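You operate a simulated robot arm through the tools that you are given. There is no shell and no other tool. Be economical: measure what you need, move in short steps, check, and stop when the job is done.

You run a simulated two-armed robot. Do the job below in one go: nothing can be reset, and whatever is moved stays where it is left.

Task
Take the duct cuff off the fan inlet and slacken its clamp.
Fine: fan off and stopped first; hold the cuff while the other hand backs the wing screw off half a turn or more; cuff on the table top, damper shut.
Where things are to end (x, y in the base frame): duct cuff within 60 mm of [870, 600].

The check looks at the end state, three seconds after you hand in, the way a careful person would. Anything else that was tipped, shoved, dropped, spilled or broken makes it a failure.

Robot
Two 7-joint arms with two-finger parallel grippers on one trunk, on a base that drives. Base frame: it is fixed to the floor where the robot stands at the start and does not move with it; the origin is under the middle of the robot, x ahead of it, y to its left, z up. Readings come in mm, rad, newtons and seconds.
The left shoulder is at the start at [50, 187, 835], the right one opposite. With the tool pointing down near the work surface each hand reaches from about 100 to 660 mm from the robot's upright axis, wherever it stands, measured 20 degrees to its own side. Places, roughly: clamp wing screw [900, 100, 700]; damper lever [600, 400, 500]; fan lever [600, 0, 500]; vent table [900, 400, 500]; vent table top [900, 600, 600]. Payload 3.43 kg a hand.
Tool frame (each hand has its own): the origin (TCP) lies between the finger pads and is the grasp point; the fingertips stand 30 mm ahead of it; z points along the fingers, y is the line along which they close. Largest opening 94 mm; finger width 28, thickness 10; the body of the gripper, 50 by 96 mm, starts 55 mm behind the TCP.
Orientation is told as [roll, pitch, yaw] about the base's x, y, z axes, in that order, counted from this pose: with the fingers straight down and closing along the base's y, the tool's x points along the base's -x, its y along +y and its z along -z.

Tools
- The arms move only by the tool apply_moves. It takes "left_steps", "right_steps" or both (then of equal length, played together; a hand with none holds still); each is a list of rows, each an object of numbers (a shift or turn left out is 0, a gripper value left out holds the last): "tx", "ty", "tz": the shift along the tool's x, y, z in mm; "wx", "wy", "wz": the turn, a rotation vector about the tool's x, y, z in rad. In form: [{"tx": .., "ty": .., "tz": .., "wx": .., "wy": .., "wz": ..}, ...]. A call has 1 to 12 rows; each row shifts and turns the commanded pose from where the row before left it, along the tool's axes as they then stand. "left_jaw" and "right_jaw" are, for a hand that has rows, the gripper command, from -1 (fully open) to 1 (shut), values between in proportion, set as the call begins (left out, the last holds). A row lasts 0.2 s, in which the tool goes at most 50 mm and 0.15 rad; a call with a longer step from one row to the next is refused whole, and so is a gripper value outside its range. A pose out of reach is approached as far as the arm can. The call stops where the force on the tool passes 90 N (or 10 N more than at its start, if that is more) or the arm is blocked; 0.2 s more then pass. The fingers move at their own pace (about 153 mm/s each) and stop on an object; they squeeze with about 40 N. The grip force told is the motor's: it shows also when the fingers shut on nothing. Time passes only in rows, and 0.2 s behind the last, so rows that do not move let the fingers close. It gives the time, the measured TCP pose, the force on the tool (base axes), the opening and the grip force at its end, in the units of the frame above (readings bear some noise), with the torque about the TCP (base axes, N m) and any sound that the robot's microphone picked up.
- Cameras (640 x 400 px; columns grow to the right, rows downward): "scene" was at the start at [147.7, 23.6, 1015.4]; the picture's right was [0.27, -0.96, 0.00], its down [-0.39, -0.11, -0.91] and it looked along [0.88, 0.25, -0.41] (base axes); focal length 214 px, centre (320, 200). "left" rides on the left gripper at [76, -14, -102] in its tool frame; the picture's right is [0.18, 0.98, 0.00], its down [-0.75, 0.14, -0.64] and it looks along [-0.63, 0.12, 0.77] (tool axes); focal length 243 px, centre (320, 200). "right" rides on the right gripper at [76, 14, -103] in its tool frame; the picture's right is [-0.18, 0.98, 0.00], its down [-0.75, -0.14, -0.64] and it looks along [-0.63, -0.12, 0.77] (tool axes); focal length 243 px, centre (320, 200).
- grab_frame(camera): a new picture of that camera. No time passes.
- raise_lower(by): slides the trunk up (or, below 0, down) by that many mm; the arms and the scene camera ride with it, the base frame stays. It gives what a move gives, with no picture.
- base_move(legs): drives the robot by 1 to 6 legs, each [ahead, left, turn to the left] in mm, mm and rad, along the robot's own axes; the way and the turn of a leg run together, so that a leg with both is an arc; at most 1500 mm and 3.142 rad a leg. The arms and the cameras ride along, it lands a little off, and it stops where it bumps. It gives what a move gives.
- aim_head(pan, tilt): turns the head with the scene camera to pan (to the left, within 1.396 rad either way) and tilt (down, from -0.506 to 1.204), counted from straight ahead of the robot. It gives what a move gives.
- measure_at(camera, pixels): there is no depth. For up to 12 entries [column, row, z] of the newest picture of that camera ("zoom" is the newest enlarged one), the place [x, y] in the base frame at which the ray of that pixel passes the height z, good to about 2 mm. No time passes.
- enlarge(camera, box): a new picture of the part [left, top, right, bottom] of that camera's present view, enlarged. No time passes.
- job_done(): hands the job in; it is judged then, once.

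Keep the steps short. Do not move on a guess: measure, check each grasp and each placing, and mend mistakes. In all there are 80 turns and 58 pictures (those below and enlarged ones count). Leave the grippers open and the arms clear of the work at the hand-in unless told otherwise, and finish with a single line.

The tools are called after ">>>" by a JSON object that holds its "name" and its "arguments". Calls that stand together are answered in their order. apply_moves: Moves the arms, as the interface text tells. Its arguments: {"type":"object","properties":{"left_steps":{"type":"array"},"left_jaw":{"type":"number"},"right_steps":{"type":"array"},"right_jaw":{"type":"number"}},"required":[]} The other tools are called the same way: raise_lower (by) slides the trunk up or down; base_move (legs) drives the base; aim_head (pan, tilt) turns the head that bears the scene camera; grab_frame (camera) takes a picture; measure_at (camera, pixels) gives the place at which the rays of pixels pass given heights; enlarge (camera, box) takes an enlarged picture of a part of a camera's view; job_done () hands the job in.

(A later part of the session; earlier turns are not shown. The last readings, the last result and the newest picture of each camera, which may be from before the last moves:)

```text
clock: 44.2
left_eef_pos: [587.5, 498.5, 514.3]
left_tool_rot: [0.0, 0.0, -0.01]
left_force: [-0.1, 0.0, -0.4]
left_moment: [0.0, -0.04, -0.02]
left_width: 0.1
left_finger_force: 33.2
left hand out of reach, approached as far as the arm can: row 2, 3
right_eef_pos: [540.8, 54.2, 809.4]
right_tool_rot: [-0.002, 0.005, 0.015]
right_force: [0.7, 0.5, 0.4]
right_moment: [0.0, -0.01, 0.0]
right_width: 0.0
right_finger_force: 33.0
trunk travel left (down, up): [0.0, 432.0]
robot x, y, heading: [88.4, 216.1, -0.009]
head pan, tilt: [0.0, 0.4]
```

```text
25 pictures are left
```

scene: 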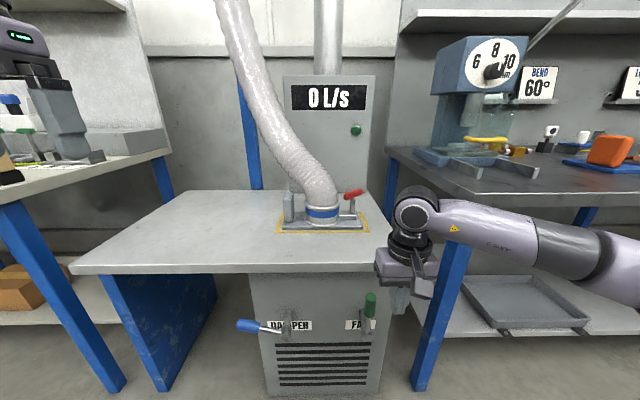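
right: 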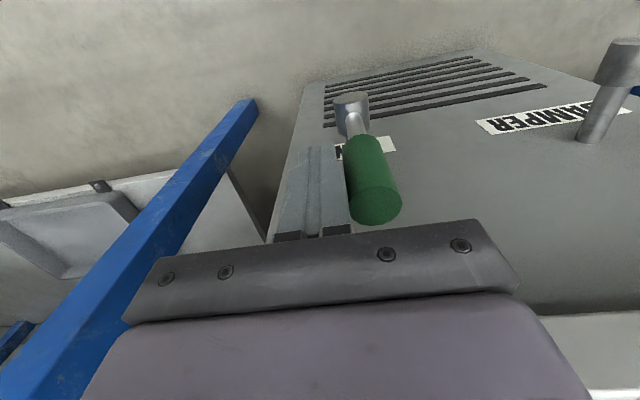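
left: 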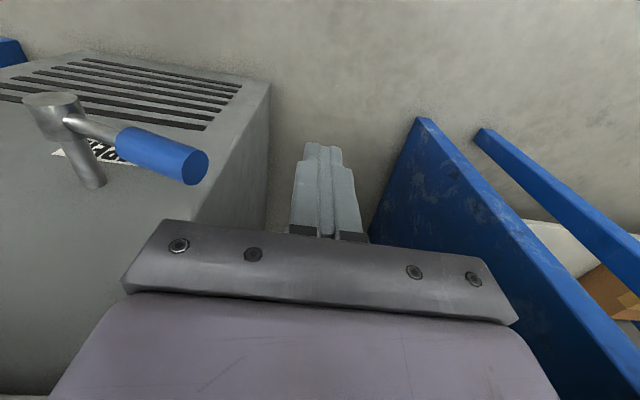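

The left arm is at its reach limit this low. I pull back in x, drive 60 mm ahead, then set up again.

>>> {"name": "apply_moves", "arguments": {"left_steps": [{"tx": 35}, {"tx": 35}, {"tx": 30}]}}

>>> {"name": "base_move", "arguments": {"legs": [[70, 30, 0]]}}

>>> {"name": "apply_moves", "arguments": {"left_steps": [{}]}}

```text
clock: 45.0
left_eef_pos: [486.7, 498.6, 511.6]
left_tool_rot: [0.002, -0.002, -0.01]
left_force: [0.1, 0.4, -0.2]
left_moment: [0.0, -0.01, 0.01]
left_width: 0.2
left_finger_force: 33.0
right_eef_pos: [542.5, 53.1, 810.7]
right_tool_rot: [-0.001, 0.005, 0.014]
right_force: [0.5, 0.2, -0.6]
right_moment: [0.0, 0.0, -0.02]
right_width: 0.1
right_finger_force: 32.8
trunk travel left (down, up): [0.0, 432.0]
robot x, y, heading: [90.8, 215.2, -0.01]
head pan, tilt: [0.0, 0.4]
```

```text
clock: 46.1
left_eef_pos: [555.2, 526.5, 511.0]
left_tool_rot: [0.0, 0.0, -0.01]
left_force: [-0.3, 0.4, 0.2]
left_moment: [-0.01, -0.02, 0.04]
left_width: 0.0
left_finger_force: 33.0
right_eef_pos: [611.5, 83.6, 809.5]
right_tool_rot: [-0.001, 0.007, 0.014]
right_force: [0.7, -0.2, 0.2]
right_moment: [-0.03, 0.0, 0.01]
right_width: 0.0
right_finger_force: 32.7
trunk travel left (down, up): [0.0, 432.0]
robot x, y, heading: [162.6, 244.9, -0.007]
head pan, tilt: [0.0, 0.4]
```

```text
clock: 46.5
left_eef_pos: [555.3, 528.1, 510.8]
left_tool_rot: [-0.002, 0.001, -0.009]
left_force: [0.4, 0.5, 0.2]
left_moment: [-0.01, 0.0, -0.01]
left_width: 0.0
left_finger_force: 33.1
right_eef_pos: [613.0, 82.7, 809.1]
right_tool_rot: [-0.002, 0.005, 0.013]
right_force: [-0.3, 0.4, 0.1]
right_moment: [0.03, -0.03, -0.01]
right_width: 0.0
right_finger_force: 33.0
trunk travel left (down, up): [0.0, 432.0]
robot x, y, heading: [159.0, 245.9, -0.008]
head pan, tilt: [0.0, 0.4]
```

>>> {"name": "apply_moves", "arguments": {"left_steps": [{"tx": -29, "ty": -25}, {"tx": -28, "ty": -25}, {"tz": 19}]}}

>>> {"name": "grab_frame", "arguments": {"camera": "left"}}

```text
clock: 47.3
left_eef_pos: [606.1, 482.0, 496.6]
left_tool_rot: [-0.002, -0.002, -0.009]
left_force: [-0.1, 0.0, -0.3]
left_moment: [-0.02, -0.04, 0.0]
left_width: 0.2
left_finger_force: 33.0
left hand out of reach, approached as far as the arm can: row 3
right_eef_pos: [612.5, 83.0, 808.9]
right_tool_rot: [-0.002, 0.004, 0.015]
right_force: [-0.4, 0.1, -0.2]
right_moment: [0.01, 0.01, 0.01]
right_width: 0.0
right_finger_force: 32.7
trunk travel left (down, up): [0.0, 432.0]
robot x, y, heading: [160.2, 243.5, -0.005]
head pan, tilt: [0.0, 0.4]
```

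```text
24 pictures are left
```

left: 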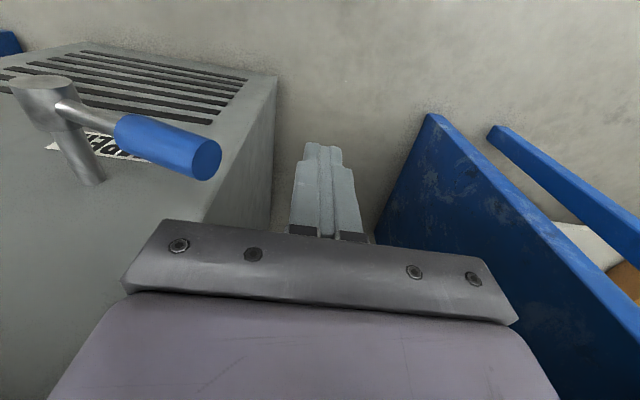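

>>> {"name": "measure_at", "arguments": {"camera": "left", "pixels": [[208, 160, 470], [208, 160, 485], [208, 160, 500], [165, 143, 470], [40, 85, 417]]}}

```text
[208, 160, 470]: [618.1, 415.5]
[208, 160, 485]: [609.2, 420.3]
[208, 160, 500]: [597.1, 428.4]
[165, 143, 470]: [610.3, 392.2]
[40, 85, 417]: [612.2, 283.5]
```

The damper's end is at about (617, 416, 470), so my fingertip needs to be around z=450, below its lower corner. I shift the base 140 mm left so the left arm can reach lower.

>>> {"name": "apply_moves", "arguments": {"left_steps": [{"tx": 35}, {"tx": 30}]}}

>>> {"name": "base_move", "arguments": {"legs": [[0, 140, 0]]}}

>>> {"name": "apply_moves", "arguments": {"left_steps": [{"ty": -45}, {"ty": -45}, {"ty": -45}, {"tz": 10}, {"tz": 10}, {"tx": -30}, {"tx": -35}]}}

```text
clock: 47.9
left_eef_pos: [543.3, 482.8, 497.0]
left_tool_rot: [0.0, -0.001, -0.009]
left_force: [0.2, 0.0, 0.5]
left_moment: [0.0, -0.03, 0.01]
left_width: 0.0
left_finger_force: 32.7
right_eef_pos: [611.2, 82.5, 809.6]
right_tool_rot: [-0.001, 0.006, 0.014]
right_force: [-0.9, 0.4, 0.3]
right_moment: [0.0, -0.06, 0.0]
right_width: 0.0
right_finger_force: 32.6
trunk travel left (down, up): [0.0, 432.0]
robot x, y, heading: [163.6, 242.6, -0.008]
head pan, tilt: [0.0, 0.4]
```

```text
clock: 49.7
left_eef_pos: [543.2, 624.8, 497.7]
left_tool_rot: [0.0, 0.001, -0.008]
left_force: [0.4, 0.0, 0.4]
left_moment: [0.0, -0.03, 0.02]
left_width: 0.0
left_finger_force: 32.9
right_eef_pos: [614.1, 223.0, 811.1]
right_tool_rot: [-0.004, 0.005, 0.016]
right_force: [-0.6, 0.2, -1.4]
right_moment: [0.02, -0.01, 0.0]
right_width: 0.0
right_finger_force: 32.4
trunk travel left (down, up): [0.0, 432.0]
robot x, y, heading: [162.1, 383.7, -0.011]
head pan, tilt: [0.0, 0.4]
```

```text
clock: 51.3
left_eef_pos: [577.0, 568.7, 534.0]
left_tool_rot: [0.0, 0.001, -0.007]
left_force: [0.2, -0.2, -0.9]
left_moment: [-0.01, -0.03, -0.01]
left_width: 0.3
left_finger_force: 33.2
left hand out of reach, approached as far as the arm can: row 2, 3, 4, 5, 6, 7
right_eef_pos: [613.4, 223.2, 811.1]
right_tool_rot: [-0.001, 0.005, 0.015]
right_force: [-0.2, 0.7, 1.1]
right_moment: [0.04, -0.03, 0.0]
right_width: 0.0
right_finger_force: 33.1
trunk travel left (down, up): [0.0, 432.0]
robot x, y, heading: [163.0, 385.3, -0.007]
head pan, tilt: [0.0, 0.4]
```

That limit depends on posture. The right hand reached low at a spot 528 mm ahead and 66 mm to its side of the axis, so I mirror that. I raise the left hand, drive so the target sits the same way, and come down from above.

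>>> {"name": "apply_moves", "arguments": {"left_steps": [{"tz": -45}, {"tz": -45}, {"tz": -45}]}}

>>> {"name": "base_move", "arguments": {"legs": [[-75, 20, 0]]}}

>>> {"name": "apply_moves", "arguments": {"left_steps": [{}]}}

```text
clock: 52.1
left_eef_pos: [578.7, 568.7, 669.4]
left_tool_rot: [0.0, -0.001, -0.006]
left_force: [0.9, -0.3, 0.1]
left_moment: [-0.02, 0.02, 0.01]
left_width: 0.1
left_finger_force: 33.0
right_eef_pos: [612.6, 224.2, 809.4]
right_tool_rot: [-0.001, 0.005, 0.016]
right_force: [-0.6, 0.4, -0.1]
right_moment: [0.01, 0.03, 0.0]
right_width: 0.0
right_finger_force: 32.6
trunk travel left (down, up): [0.0, 432.0]
robot x, y, heading: [159.8, 377.6, -0.006]
head pan, tilt: [0.0, 0.4]
```

```text
clock: 53.2
left_eef_pos: [506.5, 589.3, 669.1]
left_tool_rot: [0.0, 0.002, -0.008]
left_force: [0.3, -0.4, 0.4]
left_moment: [-0.03, 0.01, -0.02]
left_width: 0.2
left_finger_force: 33.6
right_eef_pos: [540.9, 243.9, 809.7]
right_tool_rot: [-0.002, 0.005, 0.016]
right_force: [0.4, -0.3, -0.4]
right_moment: [0.02, 0.0, 0.01]
right_width: 0.0
right_finger_force: 32.8
trunk travel left (down, up): [0.0, 432.0]
robot x, y, heading: [89.7, 401.7, -0.012]
head pan, tilt: [0.0, 0.4]
```

```text
clock: 53.6
left_eef_pos: [506.0, 589.7, 667.4]
left_tool_rot: [0.001, 0.0, -0.006]
left_force: [0.5, -0.9, 0.2]
left_moment: [0.01, 0.0, 0.01]
left_width: 0.0
left_finger_force: 33.2
right_eef_pos: [541.0, 244.2, 809.6]
right_tool_rot: [-0.002, 0.005, 0.015]
right_force: [0.6, -0.5, -1.2]
right_moment: [-0.03, -0.01, -0.03]
right_width: 0.1
right_finger_force: 32.8
trunk travel left (down, up): [0.0, 432.0]
robot x, y, heading: [90.4, 404.1, -0.007]
head pan, tilt: [0.0, 0.4]
```

>>> {"name": "apply_moves", "arguments": {"left_steps": [{"ty": -45}, {"ty": -45}, {"ty": -35}, {"tx": -35}, {"tx": -35}, {"tx": -34}, {"tz": 40}, {"tz": 40}, {"tz": 40}, {"tz": 40}, {"tz": 15}, {"tz": 14}]}}

>>> {"name": "grab_frame", "arguments": {"camera": "left"}}

```text
clock: 56.2
left_eef_pos: [525.4, 616.5, 516.7]
left_tool_rot: [-0.001, -0.001, -0.005]
left_force: [-0.1, 0.0, 0.0]
left_moment: [-0.02, 0.0, 0.03]
left_width: 0.0
left_finger_force: 32.7
left hand out of reach, approached as far as the arm can: row 2, 3, 4, 5, 6, 7, 8, 9, 10, 11, 12
right_eef_pos: [540.8, 243.3, 810.7]
right_tool_rot: [-0.002, 0.005, 0.015]
right_force: [-1.3, 0.0, -0.7]
right_moment: [-0.02, -0.02, 0.01]
right_width: 0.0
right_finger_force: 32.7
trunk travel left (down, up): [0.0, 432.0]
robot x, y, heading: [86.5, 398.4, -0.005]
head pan, tilt: [0.0, 0.4]
```

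```text
23 pictures are left
```

left: 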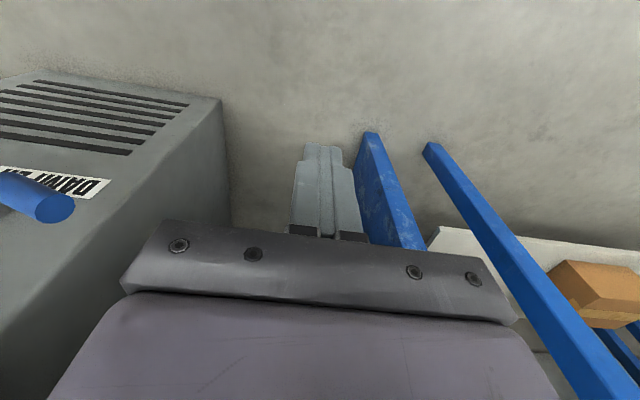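

The left arm is stuck in a poor posture here. The right arm works well, so I'll use it for the damper from the left side of the handle. I drive 155 mm left, then lift the left hand clear.

>>> {"name": "base_move", "arguments": {"legs": [[0, 155, 0]]}}

>>> {"name": "apply_moves", "arguments": {"left_steps": [{"tz": -45}, {"tz": -45}, {"tz": -45}, {"tz": -45}, {"tz": -45}, {"tz": -45}, {"tz": -45}, {"tz": -45}, {"tz": -45}], "right_steps": [{"ty": 22}, {"ty": 22}, {"ty": 22}, {}, {}, {}, {}, {}, {}]}}

```text
clock: 58.2
left_eef_pos: [526.9, 774.8, 515.4]
left_tool_rot: [-0.002, -0.001, -0.005]
left_force: [-0.5, -1.2, 0.4]
left_moment: [0.02, -0.02, -0.01]
left_width: 0.0
left_finger_force: 33.2
right_eef_pos: [542.7, 402.5, 809.2]
right_tool_rot: [-0.003, 0.007, 0.017]
right_force: [0.4, 0.4, -0.9]
right_moment: [0.01, -0.03, -0.01]
right_width: 0.2
right_finger_force: 32.9
trunk travel left (down, up): [0.0, 432.0]
robot x, y, heading: [87.7, 561.9, -0.009]
head pan, tilt: [0.0, 0.4]
```

```text
clock: 60.2
left_eef_pos: [514.9, 783.8, 911.8]
left_tool_rot: [-0.002, -0.002, -0.005]
left_force: [0.5, -0.5, -0.2]
left_moment: [0.01, 0.01, -0.02]
left_width: 0.0
left_finger_force: 32.7
left hand out of reach, approached as far as the arm can: row 9
right_eef_pos: [541.0, 468.7, 810.5]
right_tool_rot: [-0.003, 0.007, 0.016]
right_force: [0.2, 0.3, 0.1]
right_moment: [0.02, 0.03, -0.02]
right_width: 0.0
right_finger_force: 33.5
trunk travel left (down, up): [0.0, 432.0]
robot x, y, heading: [92.0, 562.9, -0.006]
head pan, tilt: [0.0, 0.4]
```

Now the right hand goes down beside the damper handle end, to (611, 465, 480).

>>> {"name": "apply_moves", "arguments": {"right_steps": [{"tz": 45}, {"tz": 45}, {"tz": 45}, {"tz": 45}, {"tz": 45}, {"tz": 45}, {"tz": 40}, {"tz": 20}, {"tx": -35}, {"tx": -35}]}}

>>> {"name": "grab_frame", "arguments": {"camera": "right"}}

```text
clock: 62.4
left_eef_pos: [516.3, 784.9, 912.2]
left_tool_rot: [-0.002, -0.004, -0.006]
left_force: [0.4, -0.7, -0.1]
left_moment: [0.03, 0.01, -0.02]
left_width: 0.2
left_finger_force: 33.3
right_eef_pos: [607.1, 466.6, 479.5]
right_tool_rot: [-0.003, 0.007, 0.015]
right_force: [0.4, -1.3, 0.0]
right_moment: [-0.02, 0.0, -0.03]
right_width: 0.0
right_finger_force: 33.3
trunk travel left (down, up): [0.0, 432.0]
robot x, y, heading: [89.5, 565.3, -0.013]
head pan, tilt: [0.0, 0.4]
```

```text
22 pictures are left
```

right: 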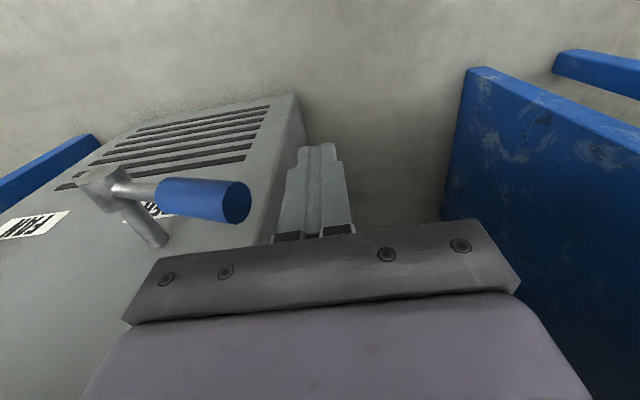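

Reached with the fingertip at z≈450, below the handle end's lower corner. I push slowly towards -y.

>>> {"name": "apply_moves", "arguments": {"right_steps": [{"ty": -15, "tx": -3}, {"ty": -12}, {"ty": -5}, {"ty": -5}, {"ty": -5}, {"ty": -5}, {"ty": -5}, {"ty": -5}, {"ty": -5, "tz": -2}, {"ty": -5, "tz": -2}, {"ty": -5, "tz": -2}, {"ty": -5, "tz": -2}]}}

>>> {"name": "grab_frame", "arguments": {"camera": "right"}}

```text
clock: 64.7
left_eef_pos: [515.5, 785.9, 910.3]
left_tool_rot: [-0.003, -0.002, -0.005]
left_force: [-0.7, 0.3, -0.3]
left_moment: [-0.02, 0.02, 0.03]
left_width: 0.1
left_finger_force: 33.3
right_eef_pos: [610.9, 432.9, 494.4]
right_tool_rot: [0.061, -0.012, 0.058]
right_force: [-1.3, 8.6, 2.6]
right_moment: [-0.05, 0.02, 0.03]
right_width: 0.0
right_finger_force: 32.5
trunk travel left (down, up): [0.0, 432.0]
robot x, y, heading: [88.0, 562.9, -0.008]
head pan, tilt: [0.0, 0.4]
stopped in row 11 (right hand): the force on the tool passed its limit at 92 N (the readings are from after the stop); the commanded pose is now the measured one
```

```text
21 pictures are left
```

right: 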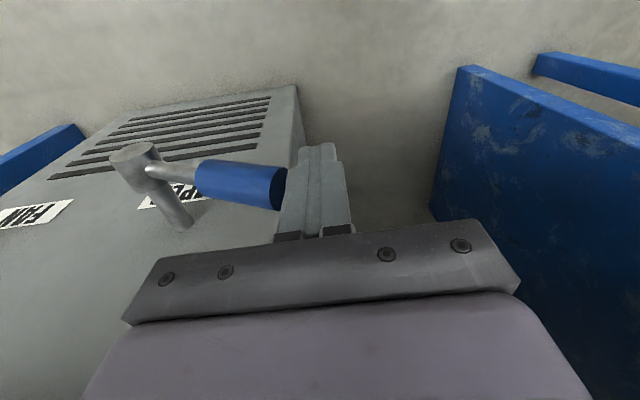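

Pushing flat on the end cap at this shallow angle only jams. I back off and tilt the hand 0.6 rad so the fingers slope under the handle's outer corner. Then I can push up and inward, square to the lever.

>>> {"name": "apply_moves", "arguments": {"right_steps": [{"ty": 25}, {"wx": 0.132, "wz": 0.05}, {"wx": 0.132}, {"wx": 0.132}, {"wx": 0.132}, {"wx": 0.132}]}}

>>> {"name": "grab_frame", "arguments": {"camera": "right"}}

```text
clock: 66.1
left_eef_pos: [516.7, 784.8, 911.5]
left_tool_rot: [-0.004, -0.004, -0.008]
left_force: [-0.2, -0.5, -0.7]
left_moment: [0.0, -0.01, 0.02]
left_width: 0.1
left_finger_force: 32.9
right_eef_pos: [611.3, 454.4, 496.8]
right_tool_rot: [-0.606, -0.015, 0.003]
right_force: [-0.4, -0.1, 0.4]
right_moment: [0.03, 0.01, 0.04]
right_width: 0.3
right_finger_force: 32.9
trunk travel left (down, up): [0.0, 432.0]
robot x, y, heading: [90.1, 565.1, -0.005]
head pan, tilt: [0.0, 0.4]
```

```text
20 pictures are left
```

right: 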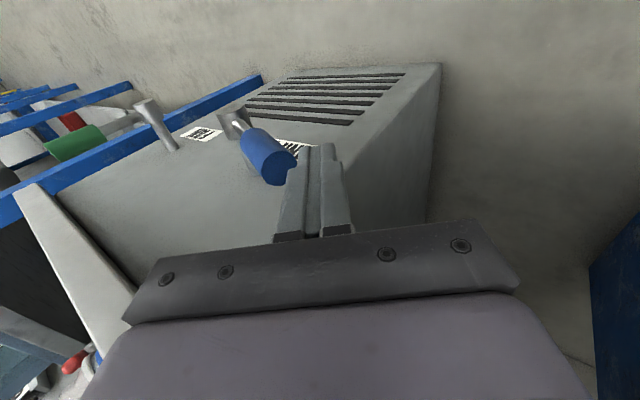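

>>> {"name": "apply_moves", "arguments": {"right_steps": [{"ty": 24, "tz": 10}, {"tz": 23}, {"ty": -8}, {"ty": -5}, {"ty": -5}, {"ty": -5}, {"ty": -5}, {"ty": -5}, {"ty": -5}, {"ty": -5}]}}

>>> {"name": "grab_frame", "arguments": {"camera": "right"}}

```text
clock: 68.3
left_eef_pos: [515.9, 784.1, 910.9]
left_tool_rot: [-0.005, -0.003, -0.006]
left_force: [-0.4, -0.3, -0.4]
left_moment: [-0.01, 0.01, -0.02]
left_width: 0.1
left_finger_force: 32.8
right_eef_pos: [611.6, 420.4, 478.7]
right_tool_rot: [-0.603, -0.014, 0.002]
right_force: [1.2, 2.1, 0.0]
right_moment: [-0.04, -0.01, 0.04]
right_width: 0.0
right_finger_force: 32.5
trunk travel left (down, up): [0.0, 432.0]
robot x, y, heading: [94.1, 561.4, -0.009]
head pan, tilt: [0.0, 0.4]
```

```text
19 pictures are left
```

right: 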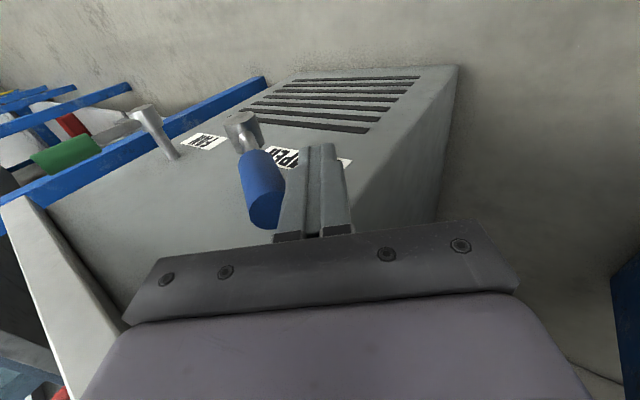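

The finger is now along the handle's outer side with little force. I keep pushing in this direction.

>>> {"name": "apply_moves", "arguments": {"right_steps": [{"ty": -5}, {"ty": -5}, {"ty": -5}, {"ty": -5}, {"ty": -5}, {"ty": -5}, {"ty": -5}, {"ty": -5}, {"ty": -5}, {"ty": -5}, {"ty": -5}, {"ty": -5}]}}

>>> {"name": "grab_frame", "arguments": {"camera": "right"}}

```text
clock: 70.9
left_eef_pos: [516.1, 785.0, 910.7]
left_tool_rot: [-0.003, -0.004, -0.009]
left_force: [-0.1, -0.6, -0.2]
left_moment: [-0.03, 0.03, 0.0]
left_width: 0.0
left_finger_force: 33.4
right_eef_pos: [610.8, 370.2, 514.3]
right_tool_rot: [-0.604, -0.013, 0.001]
right_force: [-0.6, 1.4, 0.0]
right_moment: [-0.01, -0.02, 0.0]
right_width: 0.0
right_finger_force: 33.1
trunk travel left (down, up): [0.0, 432.0]
robot x, y, heading: [88.4, 559.1, -0.001]
head pan, tilt: [0.0, 0.4]
```

```text
18 pictures are left
```

right: 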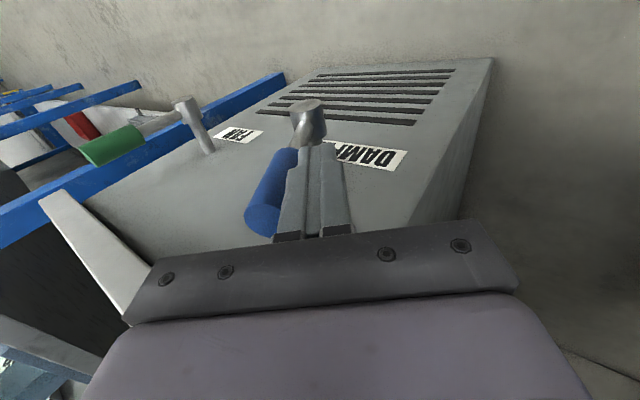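

It turns easily now, at about 60°. I continue while tilting back upright.

>>> {"name": "apply_moves", "arguments": {"right_steps": [{"ty": -5, "wx": -0.04}, {"ty": -5, "wx": -0.04}, {"ty": -5, "wx": -0.04}, {"ty": -5, "wx": -0.04}, {"ty": -5, "wx": -0.04}, {"ty": -5, "wx": -0.04}, {"ty": -5, "wx": -0.04}, {"ty": -5, "wx": -0.04}, {"ty": -5, "wx": -0.04}, {"ty": -5, "wx": -0.04}, {"ty": -5, "wx": -0.04}, {"ty": -5, "wx": -0.04}]}}

>>> {"name": "grab_frame", "arguments": {"camera": "right"}}

```text
clock: 73.5
left_eef_pos: [515.4, 786.7, 910.3]
left_tool_rot: [-0.004, -0.001, -0.005]
left_force: [0.1, -1.4, 0.1]
left_moment: [0.0, 0.01, -0.03]
left_width: 0.3
left_finger_force: 33.7
right_eef_pos: [610.7, 323.0, 536.6]
right_tool_rot: [-0.113, -0.013, 0.016]
right_force: [4.2, 33.7, -5.8]
right_moment: [0.04, 0.08, 0.24]
right_width: 0.0
right_finger_force: 32.4
trunk travel left (down, up): [0.0, 432.0]
robot x, y, heading: [87.7, 565.8, -0.004]
head pan, tilt: [0.0, 0.4]
```

```text
17 pictures are left
```

right: 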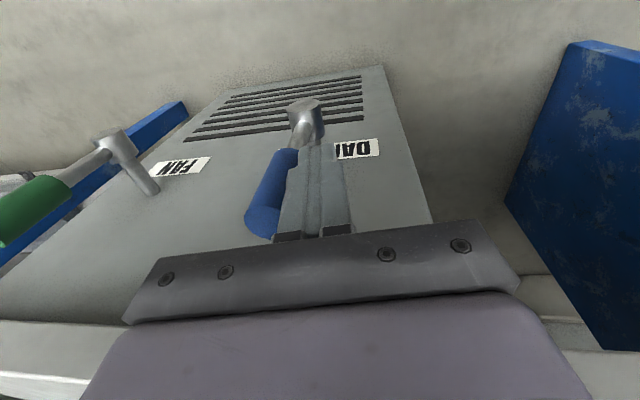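

It resists with 34 N. I push a little further to find the stop.

>>> {"name": "apply_moves", "arguments": {"right_steps": [{"ty": -4}, {"ty": -4}, {"ty": -4}, {"ty": -4}, {"ty": -4}, {"ty": -4}]}}

```text
clock: 74.8
left_eef_pos: [515.0, 786.2, 912.2]
left_tool_rot: [-0.003, -0.004, -0.004]
left_force: [-0.1, -0.2, -0.6]
left_moment: [0.02, -0.01, 0.0]
left_width: 0.1
left_finger_force: 33.3
right_eef_pos: [609.2, 324.1, 539.7]
right_tool_rot: [-0.076, -0.02, 0.053]
right_force: [0.8, 11.9, -2.6]
right_moment: [0.05, 0.03, 0.11]
right_width: 0.0
right_finger_force: 33.5
trunk travel left (down, up): [0.0, 432.0]
robot x, y, heading: [93.3, 557.7, -0.003]
head pan, tilt: [0.0, 0.4]
stopped in row 6 (right hand): the force on the tool passed its limit at 92 N (the readings are from after the stop); the commanded pose is now the measured one
```

The damper lever is upright at its stop, so it is shut. I withdraw the right hand and raise it, lift the trunk 100 mm, and move the base to face the cuff.

>>> {"name": "apply_moves", "arguments": {"right_steps": [{"ty": 25, "wx": -0.07}, {"tx": 40}, {"tx": 40}, {"tz": -45}, {"tz": -45}, {"tz": -45}, {"tz": -45}, {"tz": -45}, {"tz": -45}, {"tz": -45}], "left_steps": [{"ty": 30, "tz": -20}, {"ty": 30}, {"ty": 30}, {}, {}, {}, {}, {}, {}, {}], "right_jaw": -1, "left_jaw": -1}}

>>> {"name": "raise_lower", "arguments": {"by": 100}}

>>> {"name": "base_move", "arguments": {"legs": [[0, -350, 0], [100, 0, 0]]}}

>>> {"name": "aim_head", "arguments": {"pan": 0.0, "tilt": 0.65}}

>>> {"name": "grab_frame", "arguments": {"camera": "scene"}}

```text
clock: 77.0
left_eef_pos: [514.3, 874.7, 930.8]
left_tool_rot: [-0.004, -0.003, -0.004]
left_force: [-0.1, -0.4, -0.3]
left_moment: [0.01, 0.03, -0.01]
left_width: 93.8
left_finger_force: 0.1
right_eef_pos: [522.5, 344.9, 847.9]
right_tool_rot: [-0.011, -0.018, 0.045]
right_force: [0.2, 0.1, -0.5]
right_moment: [0.0, -0.01, 0.0]
right_width: 94.1
right_finger_force: 0.0
trunk travel left (down, up): [0.0, 432.0]
robot x, y, heading: [89.9, 563.1, -0.005]
head pan, tilt: [0.0, 0.4]
```

```text
clock: 78.3
left_eef_pos: [514.7, 876.3, 1030.9]
left_tool_rot: [-0.005, -0.004, -0.003]
left_force: [-0.1, 0.3, 0.2]
left_moment: [-0.02, 0.01, 0.03]
left_width: 94.0
left_finger_force: 0.2
right_eef_pos: [522.7, 344.7, 946.7]
right_tool_rot: [-0.012, -0.02, 0.047]
right_force: [0.1, -0.7, -0.1]
right_moment: [0.0, -0.01, 0.0]
right_width: 94.0
right_finger_force: 0.1
trunk travel left (down, up): [-100.0, 332.0]
robot x, y, heading: [90.4, 560.2, -0.004]
head pan, tilt: [0.0, 0.4]
```

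```text
clock: 82.7
left_eef_pos: [613.0, 531.2, 1030.8]
left_tool_rot: [-0.003, -0.004, -0.004]
left_force: [-0.6, 0.5, -0.6]
left_moment: [-0.01, -0.02, -0.02]
left_width: 94.1
left_finger_force: 0.1
right_eef_pos: [620.5, 1.8, 947.9]
right_tool_rot: [-0.01, -0.02, 0.047]
right_force: [0.3, 0.0, 0.2]
right_moment: [0.04, 0.02, -0.02]
right_width: 93.6
right_finger_force: 0.0
trunk travel left (down, up): [-100.0, 332.0]
robot x, y, heading: [189.7, 216.5, -0.002]
head pan, tilt: [0.0, 0.4]
```

```text
clock: 83.4
left_eef_pos: [611.9, 532.3, 1031.6]
left_tool_rot: [-0.005, -0.003, -0.004]
left_force: [0.2, 0.6, 0.5]
left_moment: [-0.01, -0.04, -0.03]
left_width: 94.1
left_finger_force: 0.1
right_eef_pos: [619.9, 1.2, 947.3]
right_tool_rot: [-0.01, -0.019, 0.047]
right_force: [0.3, 0.0, 0.2]
right_moment: [0.02, -0.01, 0.0]
right_width: 93.8
right_finger_force: 0.0
trunk travel left (down, up): [-100.0, 332.0]
robot x, y, heading: [188.3, 215.0, -0.004]
head pan, tilt: [0.0, 0.649]
```

```text
16 pictures are left
```

scene: 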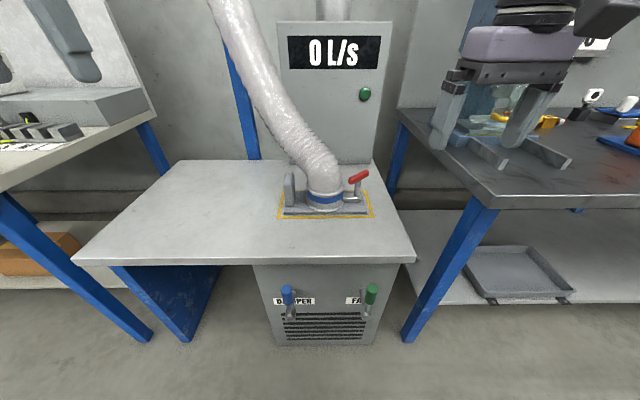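

Both levers stand upright, the display reads 0 L/s and the lamp is dark. Now a close look at the cuff, tab and wing screw.

>>> {"name": "enlarge", "arguments": {"camera": "scene", "box": [270, 155, 382, 225]}}

>>> {"name": "measure_at", "arguments": {"camera": "zoom", "pixels": [[320, 200, 650]]}}

```text
5.71 times, centred on (326, 190) of scene
```

zoom: 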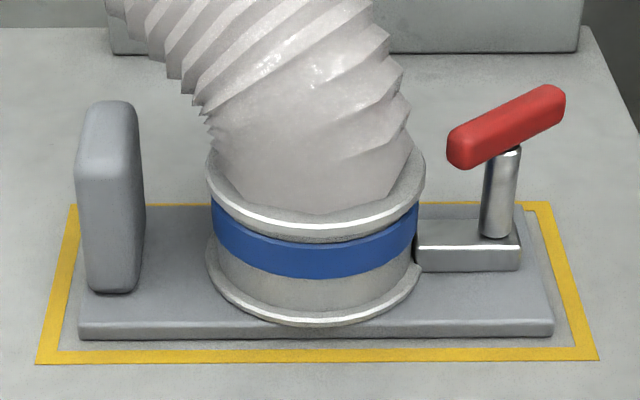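

```text
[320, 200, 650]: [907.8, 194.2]
```

>>> {"name": "measure_at", "arguments": {"camera": "zoom", "pixels": [[506, 126, 680], [506, 126, 700], [506, 126, 720], [465, 148, 700], [550, 105, 700], [110, 112, 680], [110, 112, 700], [110, 112, 720], [115, 288, 615], [498, 228, 640], [318, 225, 680], [80, 335, 600]]}}

```text
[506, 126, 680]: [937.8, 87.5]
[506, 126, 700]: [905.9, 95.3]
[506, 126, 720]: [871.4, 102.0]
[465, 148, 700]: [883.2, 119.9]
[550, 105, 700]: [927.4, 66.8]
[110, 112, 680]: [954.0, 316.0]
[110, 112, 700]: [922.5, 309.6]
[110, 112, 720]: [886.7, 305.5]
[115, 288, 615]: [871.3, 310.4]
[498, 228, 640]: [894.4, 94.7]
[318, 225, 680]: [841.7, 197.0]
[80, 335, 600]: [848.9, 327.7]
```

The tab stands at about (890, 309) with its top near z≈700. The wing screw is centred at about (903, 97, 700), its bar lying at -50° to x. I drive 95 mm nearer for reach, then move the left hand, tilted 0.35 rad to stay clear of the duct, to a spot over the tab.

>>> {"name": "base_move", "arguments": {"legs": [[95, 0, 0]]}}

>>> {"name": "apply_moves", "arguments": {"left_steps": [{"tz": 45}, {"tz": 45}, {"ty": -45}, {"ty": -45}, {"ty": -45}, {"ty": -45}, {"ty": -43}, {"wy": -0.12}, {"wy": -0.12}, {"wy": -0.11}]}}

>>> {"name": "grab_frame", "arguments": {"camera": "left"}}

```text
clock: 84.6
left_eef_pos: [705.9, 532.1, 1030.6]
left_tool_rot: [-0.005, -0.002, -0.001]
left_force: [-0.1, 0.7, 0.7]
left_moment: [0.01, 0.02, 0.01]
left_width: 94.1
left_finger_force: 0.0
right_eef_pos: [715.1, 1.0, 947.9]
right_tool_rot: [-0.011, -0.019, 0.05]
right_force: [0.5, -0.3, 0.0]
right_moment: [0.0, -0.01, -0.02]
right_width: 94.3
right_finger_force: 0.1
trunk travel left (down, up): [-100.0, 332.0]
robot x, y, heading: [280.7, 220.0, -0.001]
head pan, tilt: [0.0, 0.649]
```

```text
clock: 86.8
left_eef_pos: [678.3, 381.3, 944.6]
left_tool_rot: [-0.004, -0.358, -0.002]
left_force: [-0.1, 0.6, 0.8]
left_moment: [-0.01, -0.04, -0.02]
left_width: 94.0
left_finger_force: 0.1
left hand out of reach, approached as far as the arm can: row 6, 7
right_eef_pos: [714.9, 1.1, 947.3]
right_tool_rot: [-0.011, -0.021, 0.049]
right_force: [-0.3, 0.7, -0.2]
right_moment: [-0.01, -0.03, 0.01]
right_width: 93.8
right_finger_force: 0.0
trunk travel left (down, up): [-100.0, 332.0]
robot x, y, heading: [281.3, 215.9, -0.001]
head pan, tilt: [0.0, 0.649]
```

```text
14 pictures are left
```

left: 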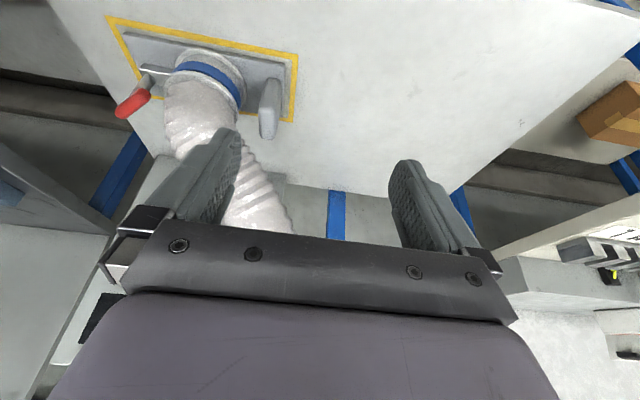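

The duct leans back to the wall, clear of the tab. I extend the left hand forward and down towards the tab.

>>> {"name": "apply_moves", "arguments": {"left_steps": [{"tx": -30, "tz": 20}, {"tx": -30, "tz": 20}, {"tx": -30, "tz": 20}, {"tx": -24, "tz": 25}]}}

>>> {"name": "grab_frame", "arguments": {"camera": "left"}}

```text
clock: 87.8
left_eef_pos: [797.8, 396.3, 909.0]
left_tool_rot: [-0.002, -0.354, -0.001]
left_force: [-0.6, 0.6, 0.1]
left_moment: [0.02, 0.0, -0.04]
left_width: 94.0
left_finger_force: 0.0
left hand out of reach, approached as far as the arm can: row 3, 4
right_eef_pos: [714.8, 1.5, 948.6]
right_tool_rot: [-0.009, -0.02, 0.049]
right_force: [0.5, 0.0, 0.4]
right_moment: [0.03, 0.0, 0.0]
right_width: 94.2
right_finger_force: 0.1
trunk travel left (down, up): [-100.0, 332.0]
robot x, y, heading: [284.2, 220.2, 0.001]
head pan, tilt: [0.0, 0.649]
```

```text
13 pictures are left
```

left: 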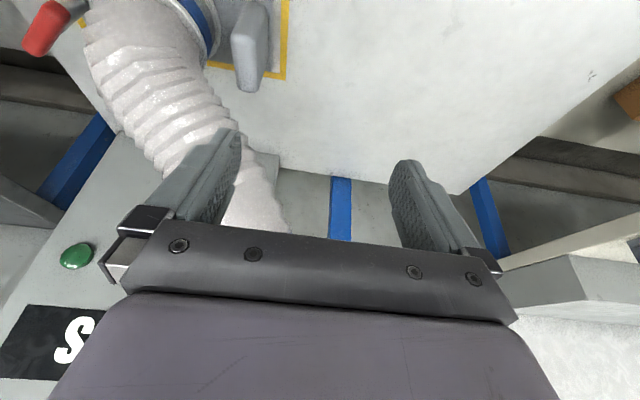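

The left arm won't go nearer the centre line than about 176 mm, so I shift the base 105 mm right. That puts the tab about 195 mm to the left of the axis and the wing screw almost straight ahead.

>>> {"name": "base_move", "arguments": {"legs": [[0, -105, 0]]}}

>>> {"name": "apply_moves", "arguments": {"left_steps": [{"ty": 15}]}}

>>> {"name": "grab_frame", "arguments": {"camera": "left"}}

```text
clock: 89.3
left_eef_pos: [798.0, 291.4, 909.4]
left_tool_rot: [-0.003, -0.353, 0.001]
left_force: [0.4, -0.9, -0.3]
left_moment: [0.0, 0.04, -0.01]
left_width: 93.8
left_finger_force: 0.0
right_eef_pos: [714.5, -102.6, 946.5]
right_tool_rot: [-0.009, -0.018, 0.048]
right_force: [-1.0, -0.1, 0.1]
right_moment: [-0.03, -0.01, 0.0]
right_width: 94.1
right_finger_force: 0.1
trunk travel left (down, up): [-100.0, 332.0]
robot x, y, heading: [279.8, 116.4, -0.004]
head pan, tilt: [0.0, 0.649]
```

```text
clock: 89.8
left_eef_pos: [799.3, 306.5, 909.2]
left_tool_rot: [-0.004, -0.354, 0.0]
left_force: [0.8, -1.1, -0.5]
left_moment: [0.01, 0.0, 0.0]
left_width: 94.1
left_finger_force: 0.1
right_eef_pos: [713.1, -102.8, 947.5]
right_tool_rot: [-0.01, -0.022, 0.049]
right_force: [-1.0, 0.2, -0.5]
right_moment: [-0.01, 0.05, -0.01]
right_width: 93.9
right_finger_force: 0.1
trunk travel left (down, up): [-100.0, 332.0]
robot x, y, heading: [282.6, 114.2, -0.003]
head pan, tilt: [0.0, 0.649]
```

```text
12 pictures are left
```

left: 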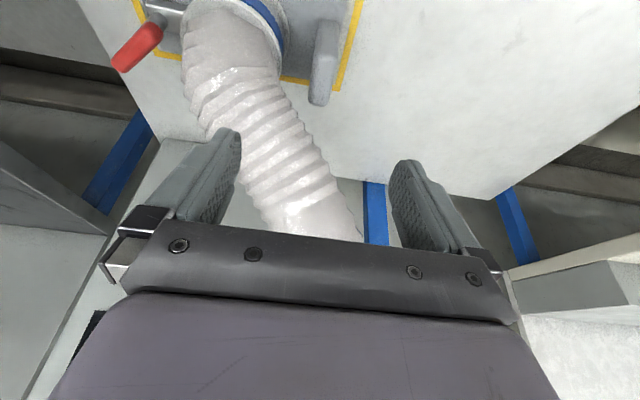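

>>> {"name": "measure_at", "arguments": {"camera": "left", "pixels": [[327, 25, 700], [327, 25, 690], [318, 98, 700], [318, 98, 690], [310, 60, 700], [337, 60, 700], [122, 68, 700], [155, 28, 700], [137, 48, 700], [337, 88, 612]]}}

```text
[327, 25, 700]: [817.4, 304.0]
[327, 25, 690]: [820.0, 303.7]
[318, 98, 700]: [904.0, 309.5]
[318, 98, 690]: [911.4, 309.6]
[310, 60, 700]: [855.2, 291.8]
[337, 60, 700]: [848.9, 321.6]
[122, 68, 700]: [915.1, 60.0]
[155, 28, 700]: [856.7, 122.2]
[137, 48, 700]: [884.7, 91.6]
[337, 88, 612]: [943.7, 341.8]
```

The tab spans about x 865–910 around y≈308, roughly 26 mm thick. I part the left fingers to about 60 mm to stay clear of the cuff ring, go 190 mm along the fingers, and look.

>>> {"name": "apply_moves", "arguments": {"left_steps": [{"ty": 1, "tz": 38}, {"tz": 38}, {"tz": 38}, {"tz": 38}, {"tz": 38}], "left_jaw": -0.28}}

>>> {"name": "grab_frame", "arguments": {"camera": "left"}}

```text
clock: 91.0
left_eef_pos: [846.5, 322.2, 735.2]
left_tool_rot: [-0.007, -0.354, 0.002]
left_force: [0.1, -0.1, 1.1]
left_moment: [0.0, 0.02, 0.01]
left_width: 60.6
left_finger_force: 0.1
left hand out of reach, approached as far as the arm can: row 4, 5
right_eef_pos: [713.9, -102.1, 946.5]
right_tool_rot: [-0.011, -0.018, 0.048]
right_force: [-0.3, -0.4, 1.1]
right_moment: [-0.03, 0.05, 0.02]
right_width: 94.0
right_finger_force: 0.0
trunk travel left (down, up): [-100.0, 332.0]
robot x, y, heading: [279.1, 110.8, -0.008]
head pan, tilt: [0.0, 0.649]
```

```text
11 pictures are left
```

left: 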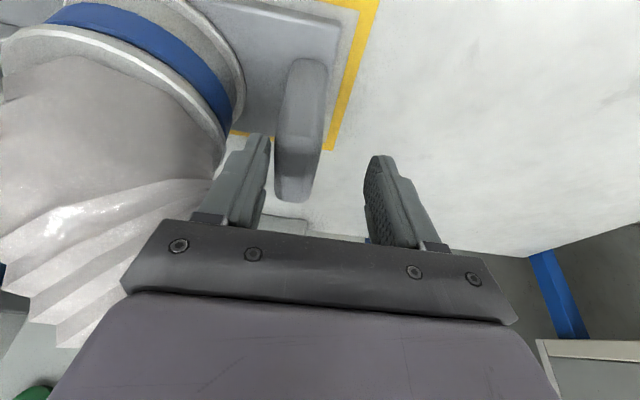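

The left arm again runs short of reach here (hand at 846, 322, 735). I lift the trunk 40 mm for clearance and move the base 30 mm ahead and 28 mm right to ease it.

>>> {"name": "raise_lower", "arguments": {"by": 40}}

>>> {"name": "base_move", "arguments": {"legs": [[30, -28, 0]]}}

>>> {"name": "apply_moves", "arguments": {"left_steps": [{"ty": 12, "tz": 5}, {"tz": 20}, {"tz": 20}]}}

```text
clock: 91.8
left_eef_pos: [847.4, 321.6, 775.3]
left_tool_rot: [-0.006, -0.354, 0.0]
left_force: [-0.6, -0.2, -0.4]
left_moment: [0.02, 0.01, 0.01]
left_width: 60.4
left_finger_force: 0.0
right_eef_pos: [714.6, -103.4, 987.5]
right_tool_rot: [-0.011, -0.02, 0.049]
right_force: [0.2, -0.1, 0.2]
right_moment: [-0.02, 0.0, -0.03]
right_width: 94.1
right_finger_force: 0.1
trunk travel left (down, up): [-140.0, 292.0]
robot x, y, heading: [284.7, 113.4, -0.003]
head pan, tilt: [0.0, 0.649]
```

```text
clock: 92.7
left_eef_pos: [876.8, 294.4, 775.3]
left_tool_rot: [-0.005, -0.355, -0.002]
left_force: [0.1, -0.2, 0.5]
left_moment: [-0.02, 0.01, -0.04]
left_width: 60.1
left_finger_force: 0.1
right_eef_pos: [745.1, -131.4, 988.3]
right_tool_rot: [-0.01, -0.02, 0.05]
right_force: [-0.5, 0.5, -0.5]
right_moment: [-0.01, -0.01, -0.02]
right_width: 94.1
right_finger_force: 0.0
trunk travel left (down, up): [-140.0, 292.0]
robot x, y, heading: [307.2, 87.0, -0.001]
head pan, tilt: [0.0, 0.649]
```

```text
clock: 93.5
left_eef_pos: [879.5, 314.8, 739.1]
left_tool_rot: [-0.005, -0.355, 0.002]
left_force: [0.9, -0.1, -0.5]
left_moment: [-0.01, -0.01, 0.0]
left_width: 59.9
left_finger_force: 0.0
left hand out of reach, approached as far as the arm can: row 2, 3
right_eef_pos: [744.8, -130.7, 989.2]
right_tool_rot: [-0.012, -0.02, 0.049]
right_force: [-1.1, 0.2, 0.5]
right_moment: [-0.03, -0.01, 0.01]
right_width: 93.8
right_finger_force: 0.1
trunk travel left (down, up): [-140.0, 292.0]
robot x, y, heading: [311.4, 84.5, -0.004]
head pan, tilt: [0.0, 0.649]
```

The left arm stops at a fixed bearing from its shoulder. I test whether a small tool yaw frees it.

>>> {"name": "apply_moves", "arguments": {"left_steps": [{"wz": 0.1}, {"wz": 0.1}, {}]}}

```text
clock: 94.3
left_eef_pos: [879.2, 314.1, 738.4]
left_tool_rot: [0.07, -0.349, -0.213]
left_force: [-0.9, 1.3, -0.7]
left_moment: [0.0, 0.01, 0.03]
left_width: 60.2
left_finger_force: 0.1
right_eef_pos: [744.8, -130.9, 987.9]
right_tool_rot: [-0.012, -0.019, 0.049]
right_force: [-0.4, -0.5, 0.1]
right_moment: [0.01, -0.01, -0.02]
right_width: 94.0
right_finger_force: 0.1
trunk travel left (down, up): [-140.0, 292.0]
robot x, y, heading: [306.9, 86.2, -0.002]
head pan, tilt: [0.0, 0.649]
```

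Yaw makes no difference, so it is a bearing limit. I undo the yaw, step the hand out 30 mm, then shift the base 30 mm right so the tab falls inside its range.

>>> {"name": "apply_moves", "arguments": {"left_steps": [{"wz": -0.1}, {"wz": -0.1}, {"ty": 30}, {"tz": -20}]}}

>>> {"name": "base_move", "arguments": {"legs": [[0, -30, 0]]}}

>>> {"name": "apply_moves", "arguments": {"left_steps": [{}]}}

```text
clock: 95.3
left_eef_pos: [874.7, 346.7, 758.1]
left_tool_rot: [-0.005, -0.353, 0.0]
left_force: [-0.1, -0.3, -0.1]
left_moment: [0.03, 0.01, -0.02]
left_width: 60.6
left_finger_force: 0.0
right_eef_pos: [744.5, -130.7, 987.6]
right_tool_rot: [-0.011, -0.02, 0.05]
right_force: [-0.4, 0.9, -0.7]
right_moment: [0.0, -0.02, -0.03]
right_width: 94.1
right_finger_force: 0.0
trunk travel left (down, up): [-140.0, 292.0]
robot x, y, heading: [312.5, 85.9, -0.002]
head pan, tilt: [0.0, 0.649]
```

```text
clock: 96.3
left_eef_pos: [874.5, 316.9, 757.3]
left_tool_rot: [-0.005, -0.355, -0.001]
left_force: [-0.8, -0.2, -0.1]
left_moment: [-0.01, 0.01, 0.03]
left_width: 60.2
left_finger_force: 0.1
right_eef_pos: [743.8, -160.3, 987.9]
right_tool_rot: [-0.012, -0.019, 0.05]
right_force: [0.6, 0.0, 0.0]
right_moment: [-0.02, 0.01, 0.02]
right_width: 94.0
right_finger_force: 0.0
trunk travel left (down, up): [-140.0, 292.0]
robot x, y, heading: [309.9, 55.9, -0.005]
head pan, tilt: [0.0, 0.649]
```

```text
clock: 96.7
left_eef_pos: [873.8, 317.0, 756.7]
left_tool_rot: [-0.005, -0.354, 0.001]
left_force: [-0.1, -0.4, -0.3]
left_moment: [-0.01, 0.0, 0.02]
left_width: 60.3
left_finger_force: 0.1
right_eef_pos: [744.5, -160.7, 988.7]
right_tool_rot: [-0.011, -0.022, 0.048]
right_force: [0.8, 0.6, 0.0]
right_moment: [-0.04, -0.02, 0.02]
right_width: 94.0
right_finger_force: 0.1
trunk travel left (down, up): [-140.0, 292.0]
robot x, y, heading: [312.7, 59.4, -0.006]
head pan, tilt: [0.0, 0.649]
```

>>> {"name": "measure_at", "arguments": {"camera": "left", "pixels": [[296, 198, 690], [296, 198, 700], [277, 175, 695], [318, 180, 695], [304, 62, 695], [304, 62, 612]]}}

>>> {"name": "apply_moves", "arguments": {"left_steps": [{"ty": -9, "tx": 20}, {"tz": 20}]}}

>>> {"name": "grab_frame", "arguments": {"camera": "left"}}

```text
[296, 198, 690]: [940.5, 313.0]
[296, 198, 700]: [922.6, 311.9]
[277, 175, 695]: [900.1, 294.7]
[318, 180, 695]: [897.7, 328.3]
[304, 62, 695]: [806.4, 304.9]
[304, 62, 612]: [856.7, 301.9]
```

```text
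clock: 97.3
left_eef_pos: [864.1, 304.9, 748.9]
left_tool_rot: [-0.005, -0.387, -0.002]
left_force: [-19.6, 3.3, 68.5]
left_moment: [2.35, 0.73, 0.54]
left_width: 61.7
left_finger_force: 1.6
right_eef_pos: [739.8, -162.0, 991.3]
right_tool_rot: [-0.006, -0.027, 0.049]
right_force: [-0.1, 0.0, 1.5]
right_moment: [0.0, 0.01, -0.02]
right_width: 93.8
right_finger_force: 0.0
trunk travel left (down, up): [-140.0, 292.0]
robot x, y, heading: [305.6, 57.0, -0.001]
head pan, tilt: [0.0, 0.649]
```

```text
10 pictures are left
```

left: 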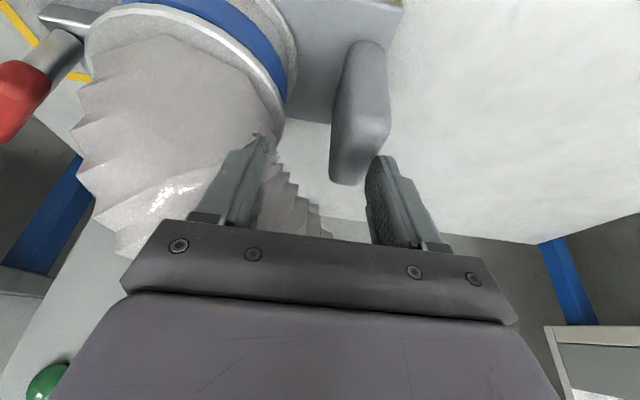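

The upward 68 N at the +y side means that finger is sitting on the tab's top. The tab is taller than I thought and sits near y≈328: my sideways step slid the cuff plate about 20 mm. I lift off and measure the tab at z≈720.

>>> {"name": "apply_moves", "arguments": {"left_steps": [{"tz": -25}, {"ty": 22}]}}

>>> {"name": "grab_frame", "arguments": {"camera": "left"}}

>>> {"name": "enlarge", "arguments": {"camera": "scene", "box": [200, 130, 424, 270]}}

```text
clock: 97.9
left_eef_pos: [852.2, 330.3, 751.8]
left_tool_rot: [-0.005, -0.348, 0.002]
left_force: [-0.7, 0.8, -0.2]
left_moment: [0.02, 0.01, 0.03]
left_width: 60.1
left_finger_force: 0.2
right_eef_pos: [744.9, -159.7, 987.7]
right_tool_rot: [-0.01, -0.018, 0.049]
right_force: [-0.7, -0.5, -0.2]
right_moment: [0.03, 0.03, -0.02]
right_width: 94.0
right_finger_force: 0.1
trunk travel left (down, up): [-140.0, 292.0]
robot x, y, heading: [311.9, 52.8, -0.006]
head pan, tilt: [0.0, 0.649]
```

```text
9 pictures are left
```

left: 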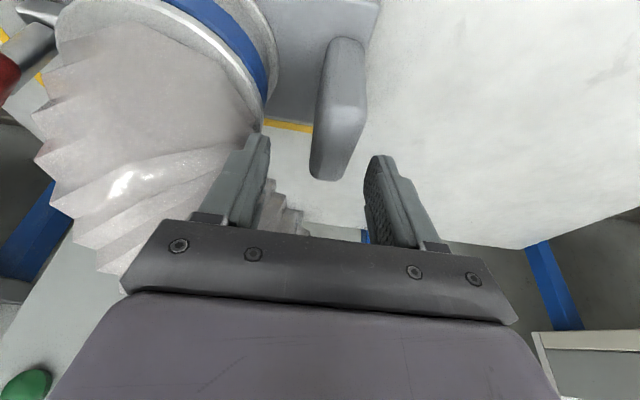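

```text
2.86 times, centred on (312, 200) of scene
```

zoom: 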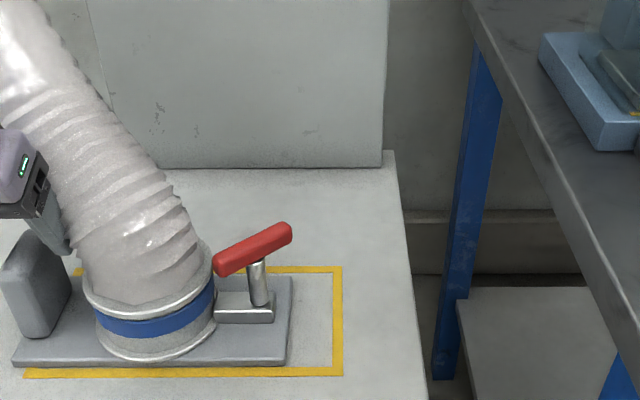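

The whole plate moves with the cuff, now about 40 mm to +y. I measure the tab and screw afresh.

>>> {"name": "measure_at", "arguments": {"camera": "left", "pixels": [[328, 176, 720], [352, 45, 720], [317, 165, 720], [350, 158, 720], [352, 45, 612]]}}

>>> {"name": "measure_at", "arguments": {"camera": "zoom", "pixels": [[253, 249, 700], [253, 249, 715], [222, 265, 700], [284, 234, 700], [258, 303, 640], [155, 330, 640], [35, 240, 720], [20, 330, 612], [288, 362, 605]]}}

```text
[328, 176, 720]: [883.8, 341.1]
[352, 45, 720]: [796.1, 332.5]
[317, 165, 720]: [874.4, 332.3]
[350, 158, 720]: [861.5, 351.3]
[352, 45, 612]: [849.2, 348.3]
```

```text
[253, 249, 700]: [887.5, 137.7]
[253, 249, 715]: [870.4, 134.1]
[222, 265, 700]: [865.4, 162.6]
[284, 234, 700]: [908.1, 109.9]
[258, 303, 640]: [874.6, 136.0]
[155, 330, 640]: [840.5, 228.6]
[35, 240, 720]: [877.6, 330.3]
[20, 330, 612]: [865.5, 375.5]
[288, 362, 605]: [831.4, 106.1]
```

The tab is centred at y≈341, x 845–884, top at z≈720. The wing screw is at (885, 137, 702), its bar at -51°. I centre the left hand (+11 mm in y) and go down in steps, then grip.

>>> {"name": "apply_moves", "arguments": {"left_steps": [{"ty": 11, "tx": 8}, {"tz": 15}, {"tz": 15}, {"tz": 15}, {"tz": 18}]}}

```text
clock: 99.1
left_eef_pos: [869.5, 340.2, 692.0]
left_tool_rot: [-0.005, -0.354, -0.001]
left_force: [0.6, -1.1, -1.0]
left_moment: [0.01, 0.01, 0.0]
left_width: 59.9
left_finger_force: 0.1
right_eef_pos: [743.1, -161.1, 988.3]
right_tool_rot: [-0.011, -0.02, 0.049]
right_force: [-0.4, 0.9, -0.2]
right_moment: [0.04, 0.02, 0.01]
right_width: 93.8
right_finger_force: 0.0
trunk travel left (down, up): [-140.0, 292.0]
robot x, y, heading: [309.3, 57.3, 0.001]
head pan, tilt: [0.0, 0.649]
```

The fingers straddle the tab with no force. I close the left hand, then slide the cuff 40 mm back towards its old spot so the right hand can reach the screw. Meanwhile I bring the right hand towards a point over the screw.

>>> {"name": "apply_moves", "arguments": {"left_steps": [{}, {}, {}, {"ty": -8}, {"ty": -8}, {"ty": -8}, {"ty": -8}, {"ty": -8}, {}], "left_jaw": 1, "right_steps": [{"ty": 32, "tx": -18, "tz": 20}, {"ty": 32, "tx": -18, "tz": 20}, {"ty": 32, "tx": -18, "tz": 20}, {"ty": 32, "tx": -18, "tz": 20}, {"ty": 32, "tx": -18, "tz": 20}, {"ty": 32, "tx": -18, "tz": 20}, {"ty": 32, "tx": -16, "tz": 20}, {"ty": 30, "tx": -16, "tz": 20}, {}], "right_jaw": -0.3}}

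```text
clock: 101.1
left_eef_pos: [866.8, 300.3, 695.0]
left_tool_rot: [-0.004, -0.354, -0.002]
left_force: [-0.2, 0.8, 0.3]
left_moment: [0.28, -0.03, -0.03]
left_width: 32.3
left_finger_force: 39.7
right_eef_pos: [874.6, 75.1, 831.4]
right_tool_rot: [-0.002, -0.025, 0.017]
right_force: [-1.1, 0.6, 0.8]
right_moment: [0.04, -0.01, 0.01]
right_width: 61.2
right_finger_force: 0.0
right hand out of reach, approached as far as the arm can: row 8
trunk travel left (down, up): [-140.0, 292.0]
robot x, y, heading: [311.2, 56.5, -0.004]
head pan, tilt: [0.0, 0.649]
```

The left grip is firm (32 mm wide, 40 N). The right hand is just short in y, at 75. I turn it to match the wing bar (-0.9 rad), lower it a little, and see whether it reaches.

>>> {"name": "apply_moves", "arguments": {"right_steps": [{"wz": 0.14}, {"wz": 0.14}, {"wz": 0.14}, {"wz": 0.14}, {"wz": 0.14}, {"wz": 0.14}, {"wz": 0.07}, {"tz": 20}, {"tz": 20}, {}]}}

>>> {"name": "grab_frame", "arguments": {"camera": "right"}}

```text
clock: 103.3
left_eef_pos: [866.8, 301.8, 694.6]
left_tool_rot: [-0.007, -0.354, -0.002]
left_force: [0.6, -0.1, -0.3]
left_moment: [0.28, 0.01, 0.01]
left_width: 32.4
left_finger_force: 40.3
right_eef_pos: [867.8, 90.6, 785.1]
right_tool_rot: [0.009, -0.02, -0.86]
right_force: [-0.2, 0.1, 0.5]
right_moment: [-0.03, -0.03, 0.03]
right_width: 61.2
right_finger_force: 0.1
trunk travel left (down, up): [-140.0, 292.0]
robot x, y, heading: [313.7, 54.5, 0.003]
head pan, tilt: [0.0, 0.649]
```

```text
7 pictures are left
```

right: 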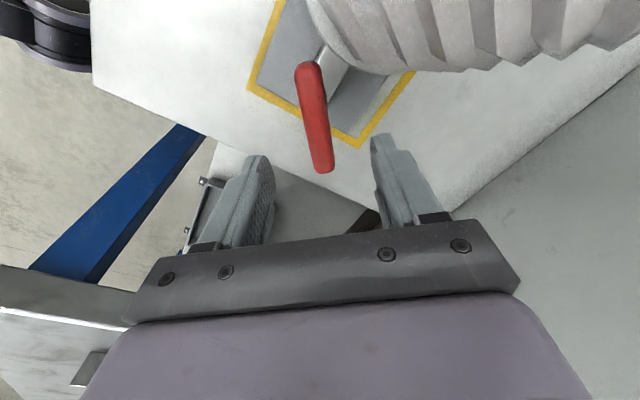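

It reaches, and the bar lies between the fingers' line. I measure the bar's ends.

>>> {"name": "measure_at", "arguments": {"camera": "right", "pixels": [[308, 72, 700], [324, 165, 700], [316, 118, 700], [308, 72, 715], [324, 165, 715], [316, 118, 715]]}}

```text
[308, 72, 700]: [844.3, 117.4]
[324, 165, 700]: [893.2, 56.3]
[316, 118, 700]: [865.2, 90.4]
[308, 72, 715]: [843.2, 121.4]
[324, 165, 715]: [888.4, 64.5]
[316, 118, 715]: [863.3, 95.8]
```

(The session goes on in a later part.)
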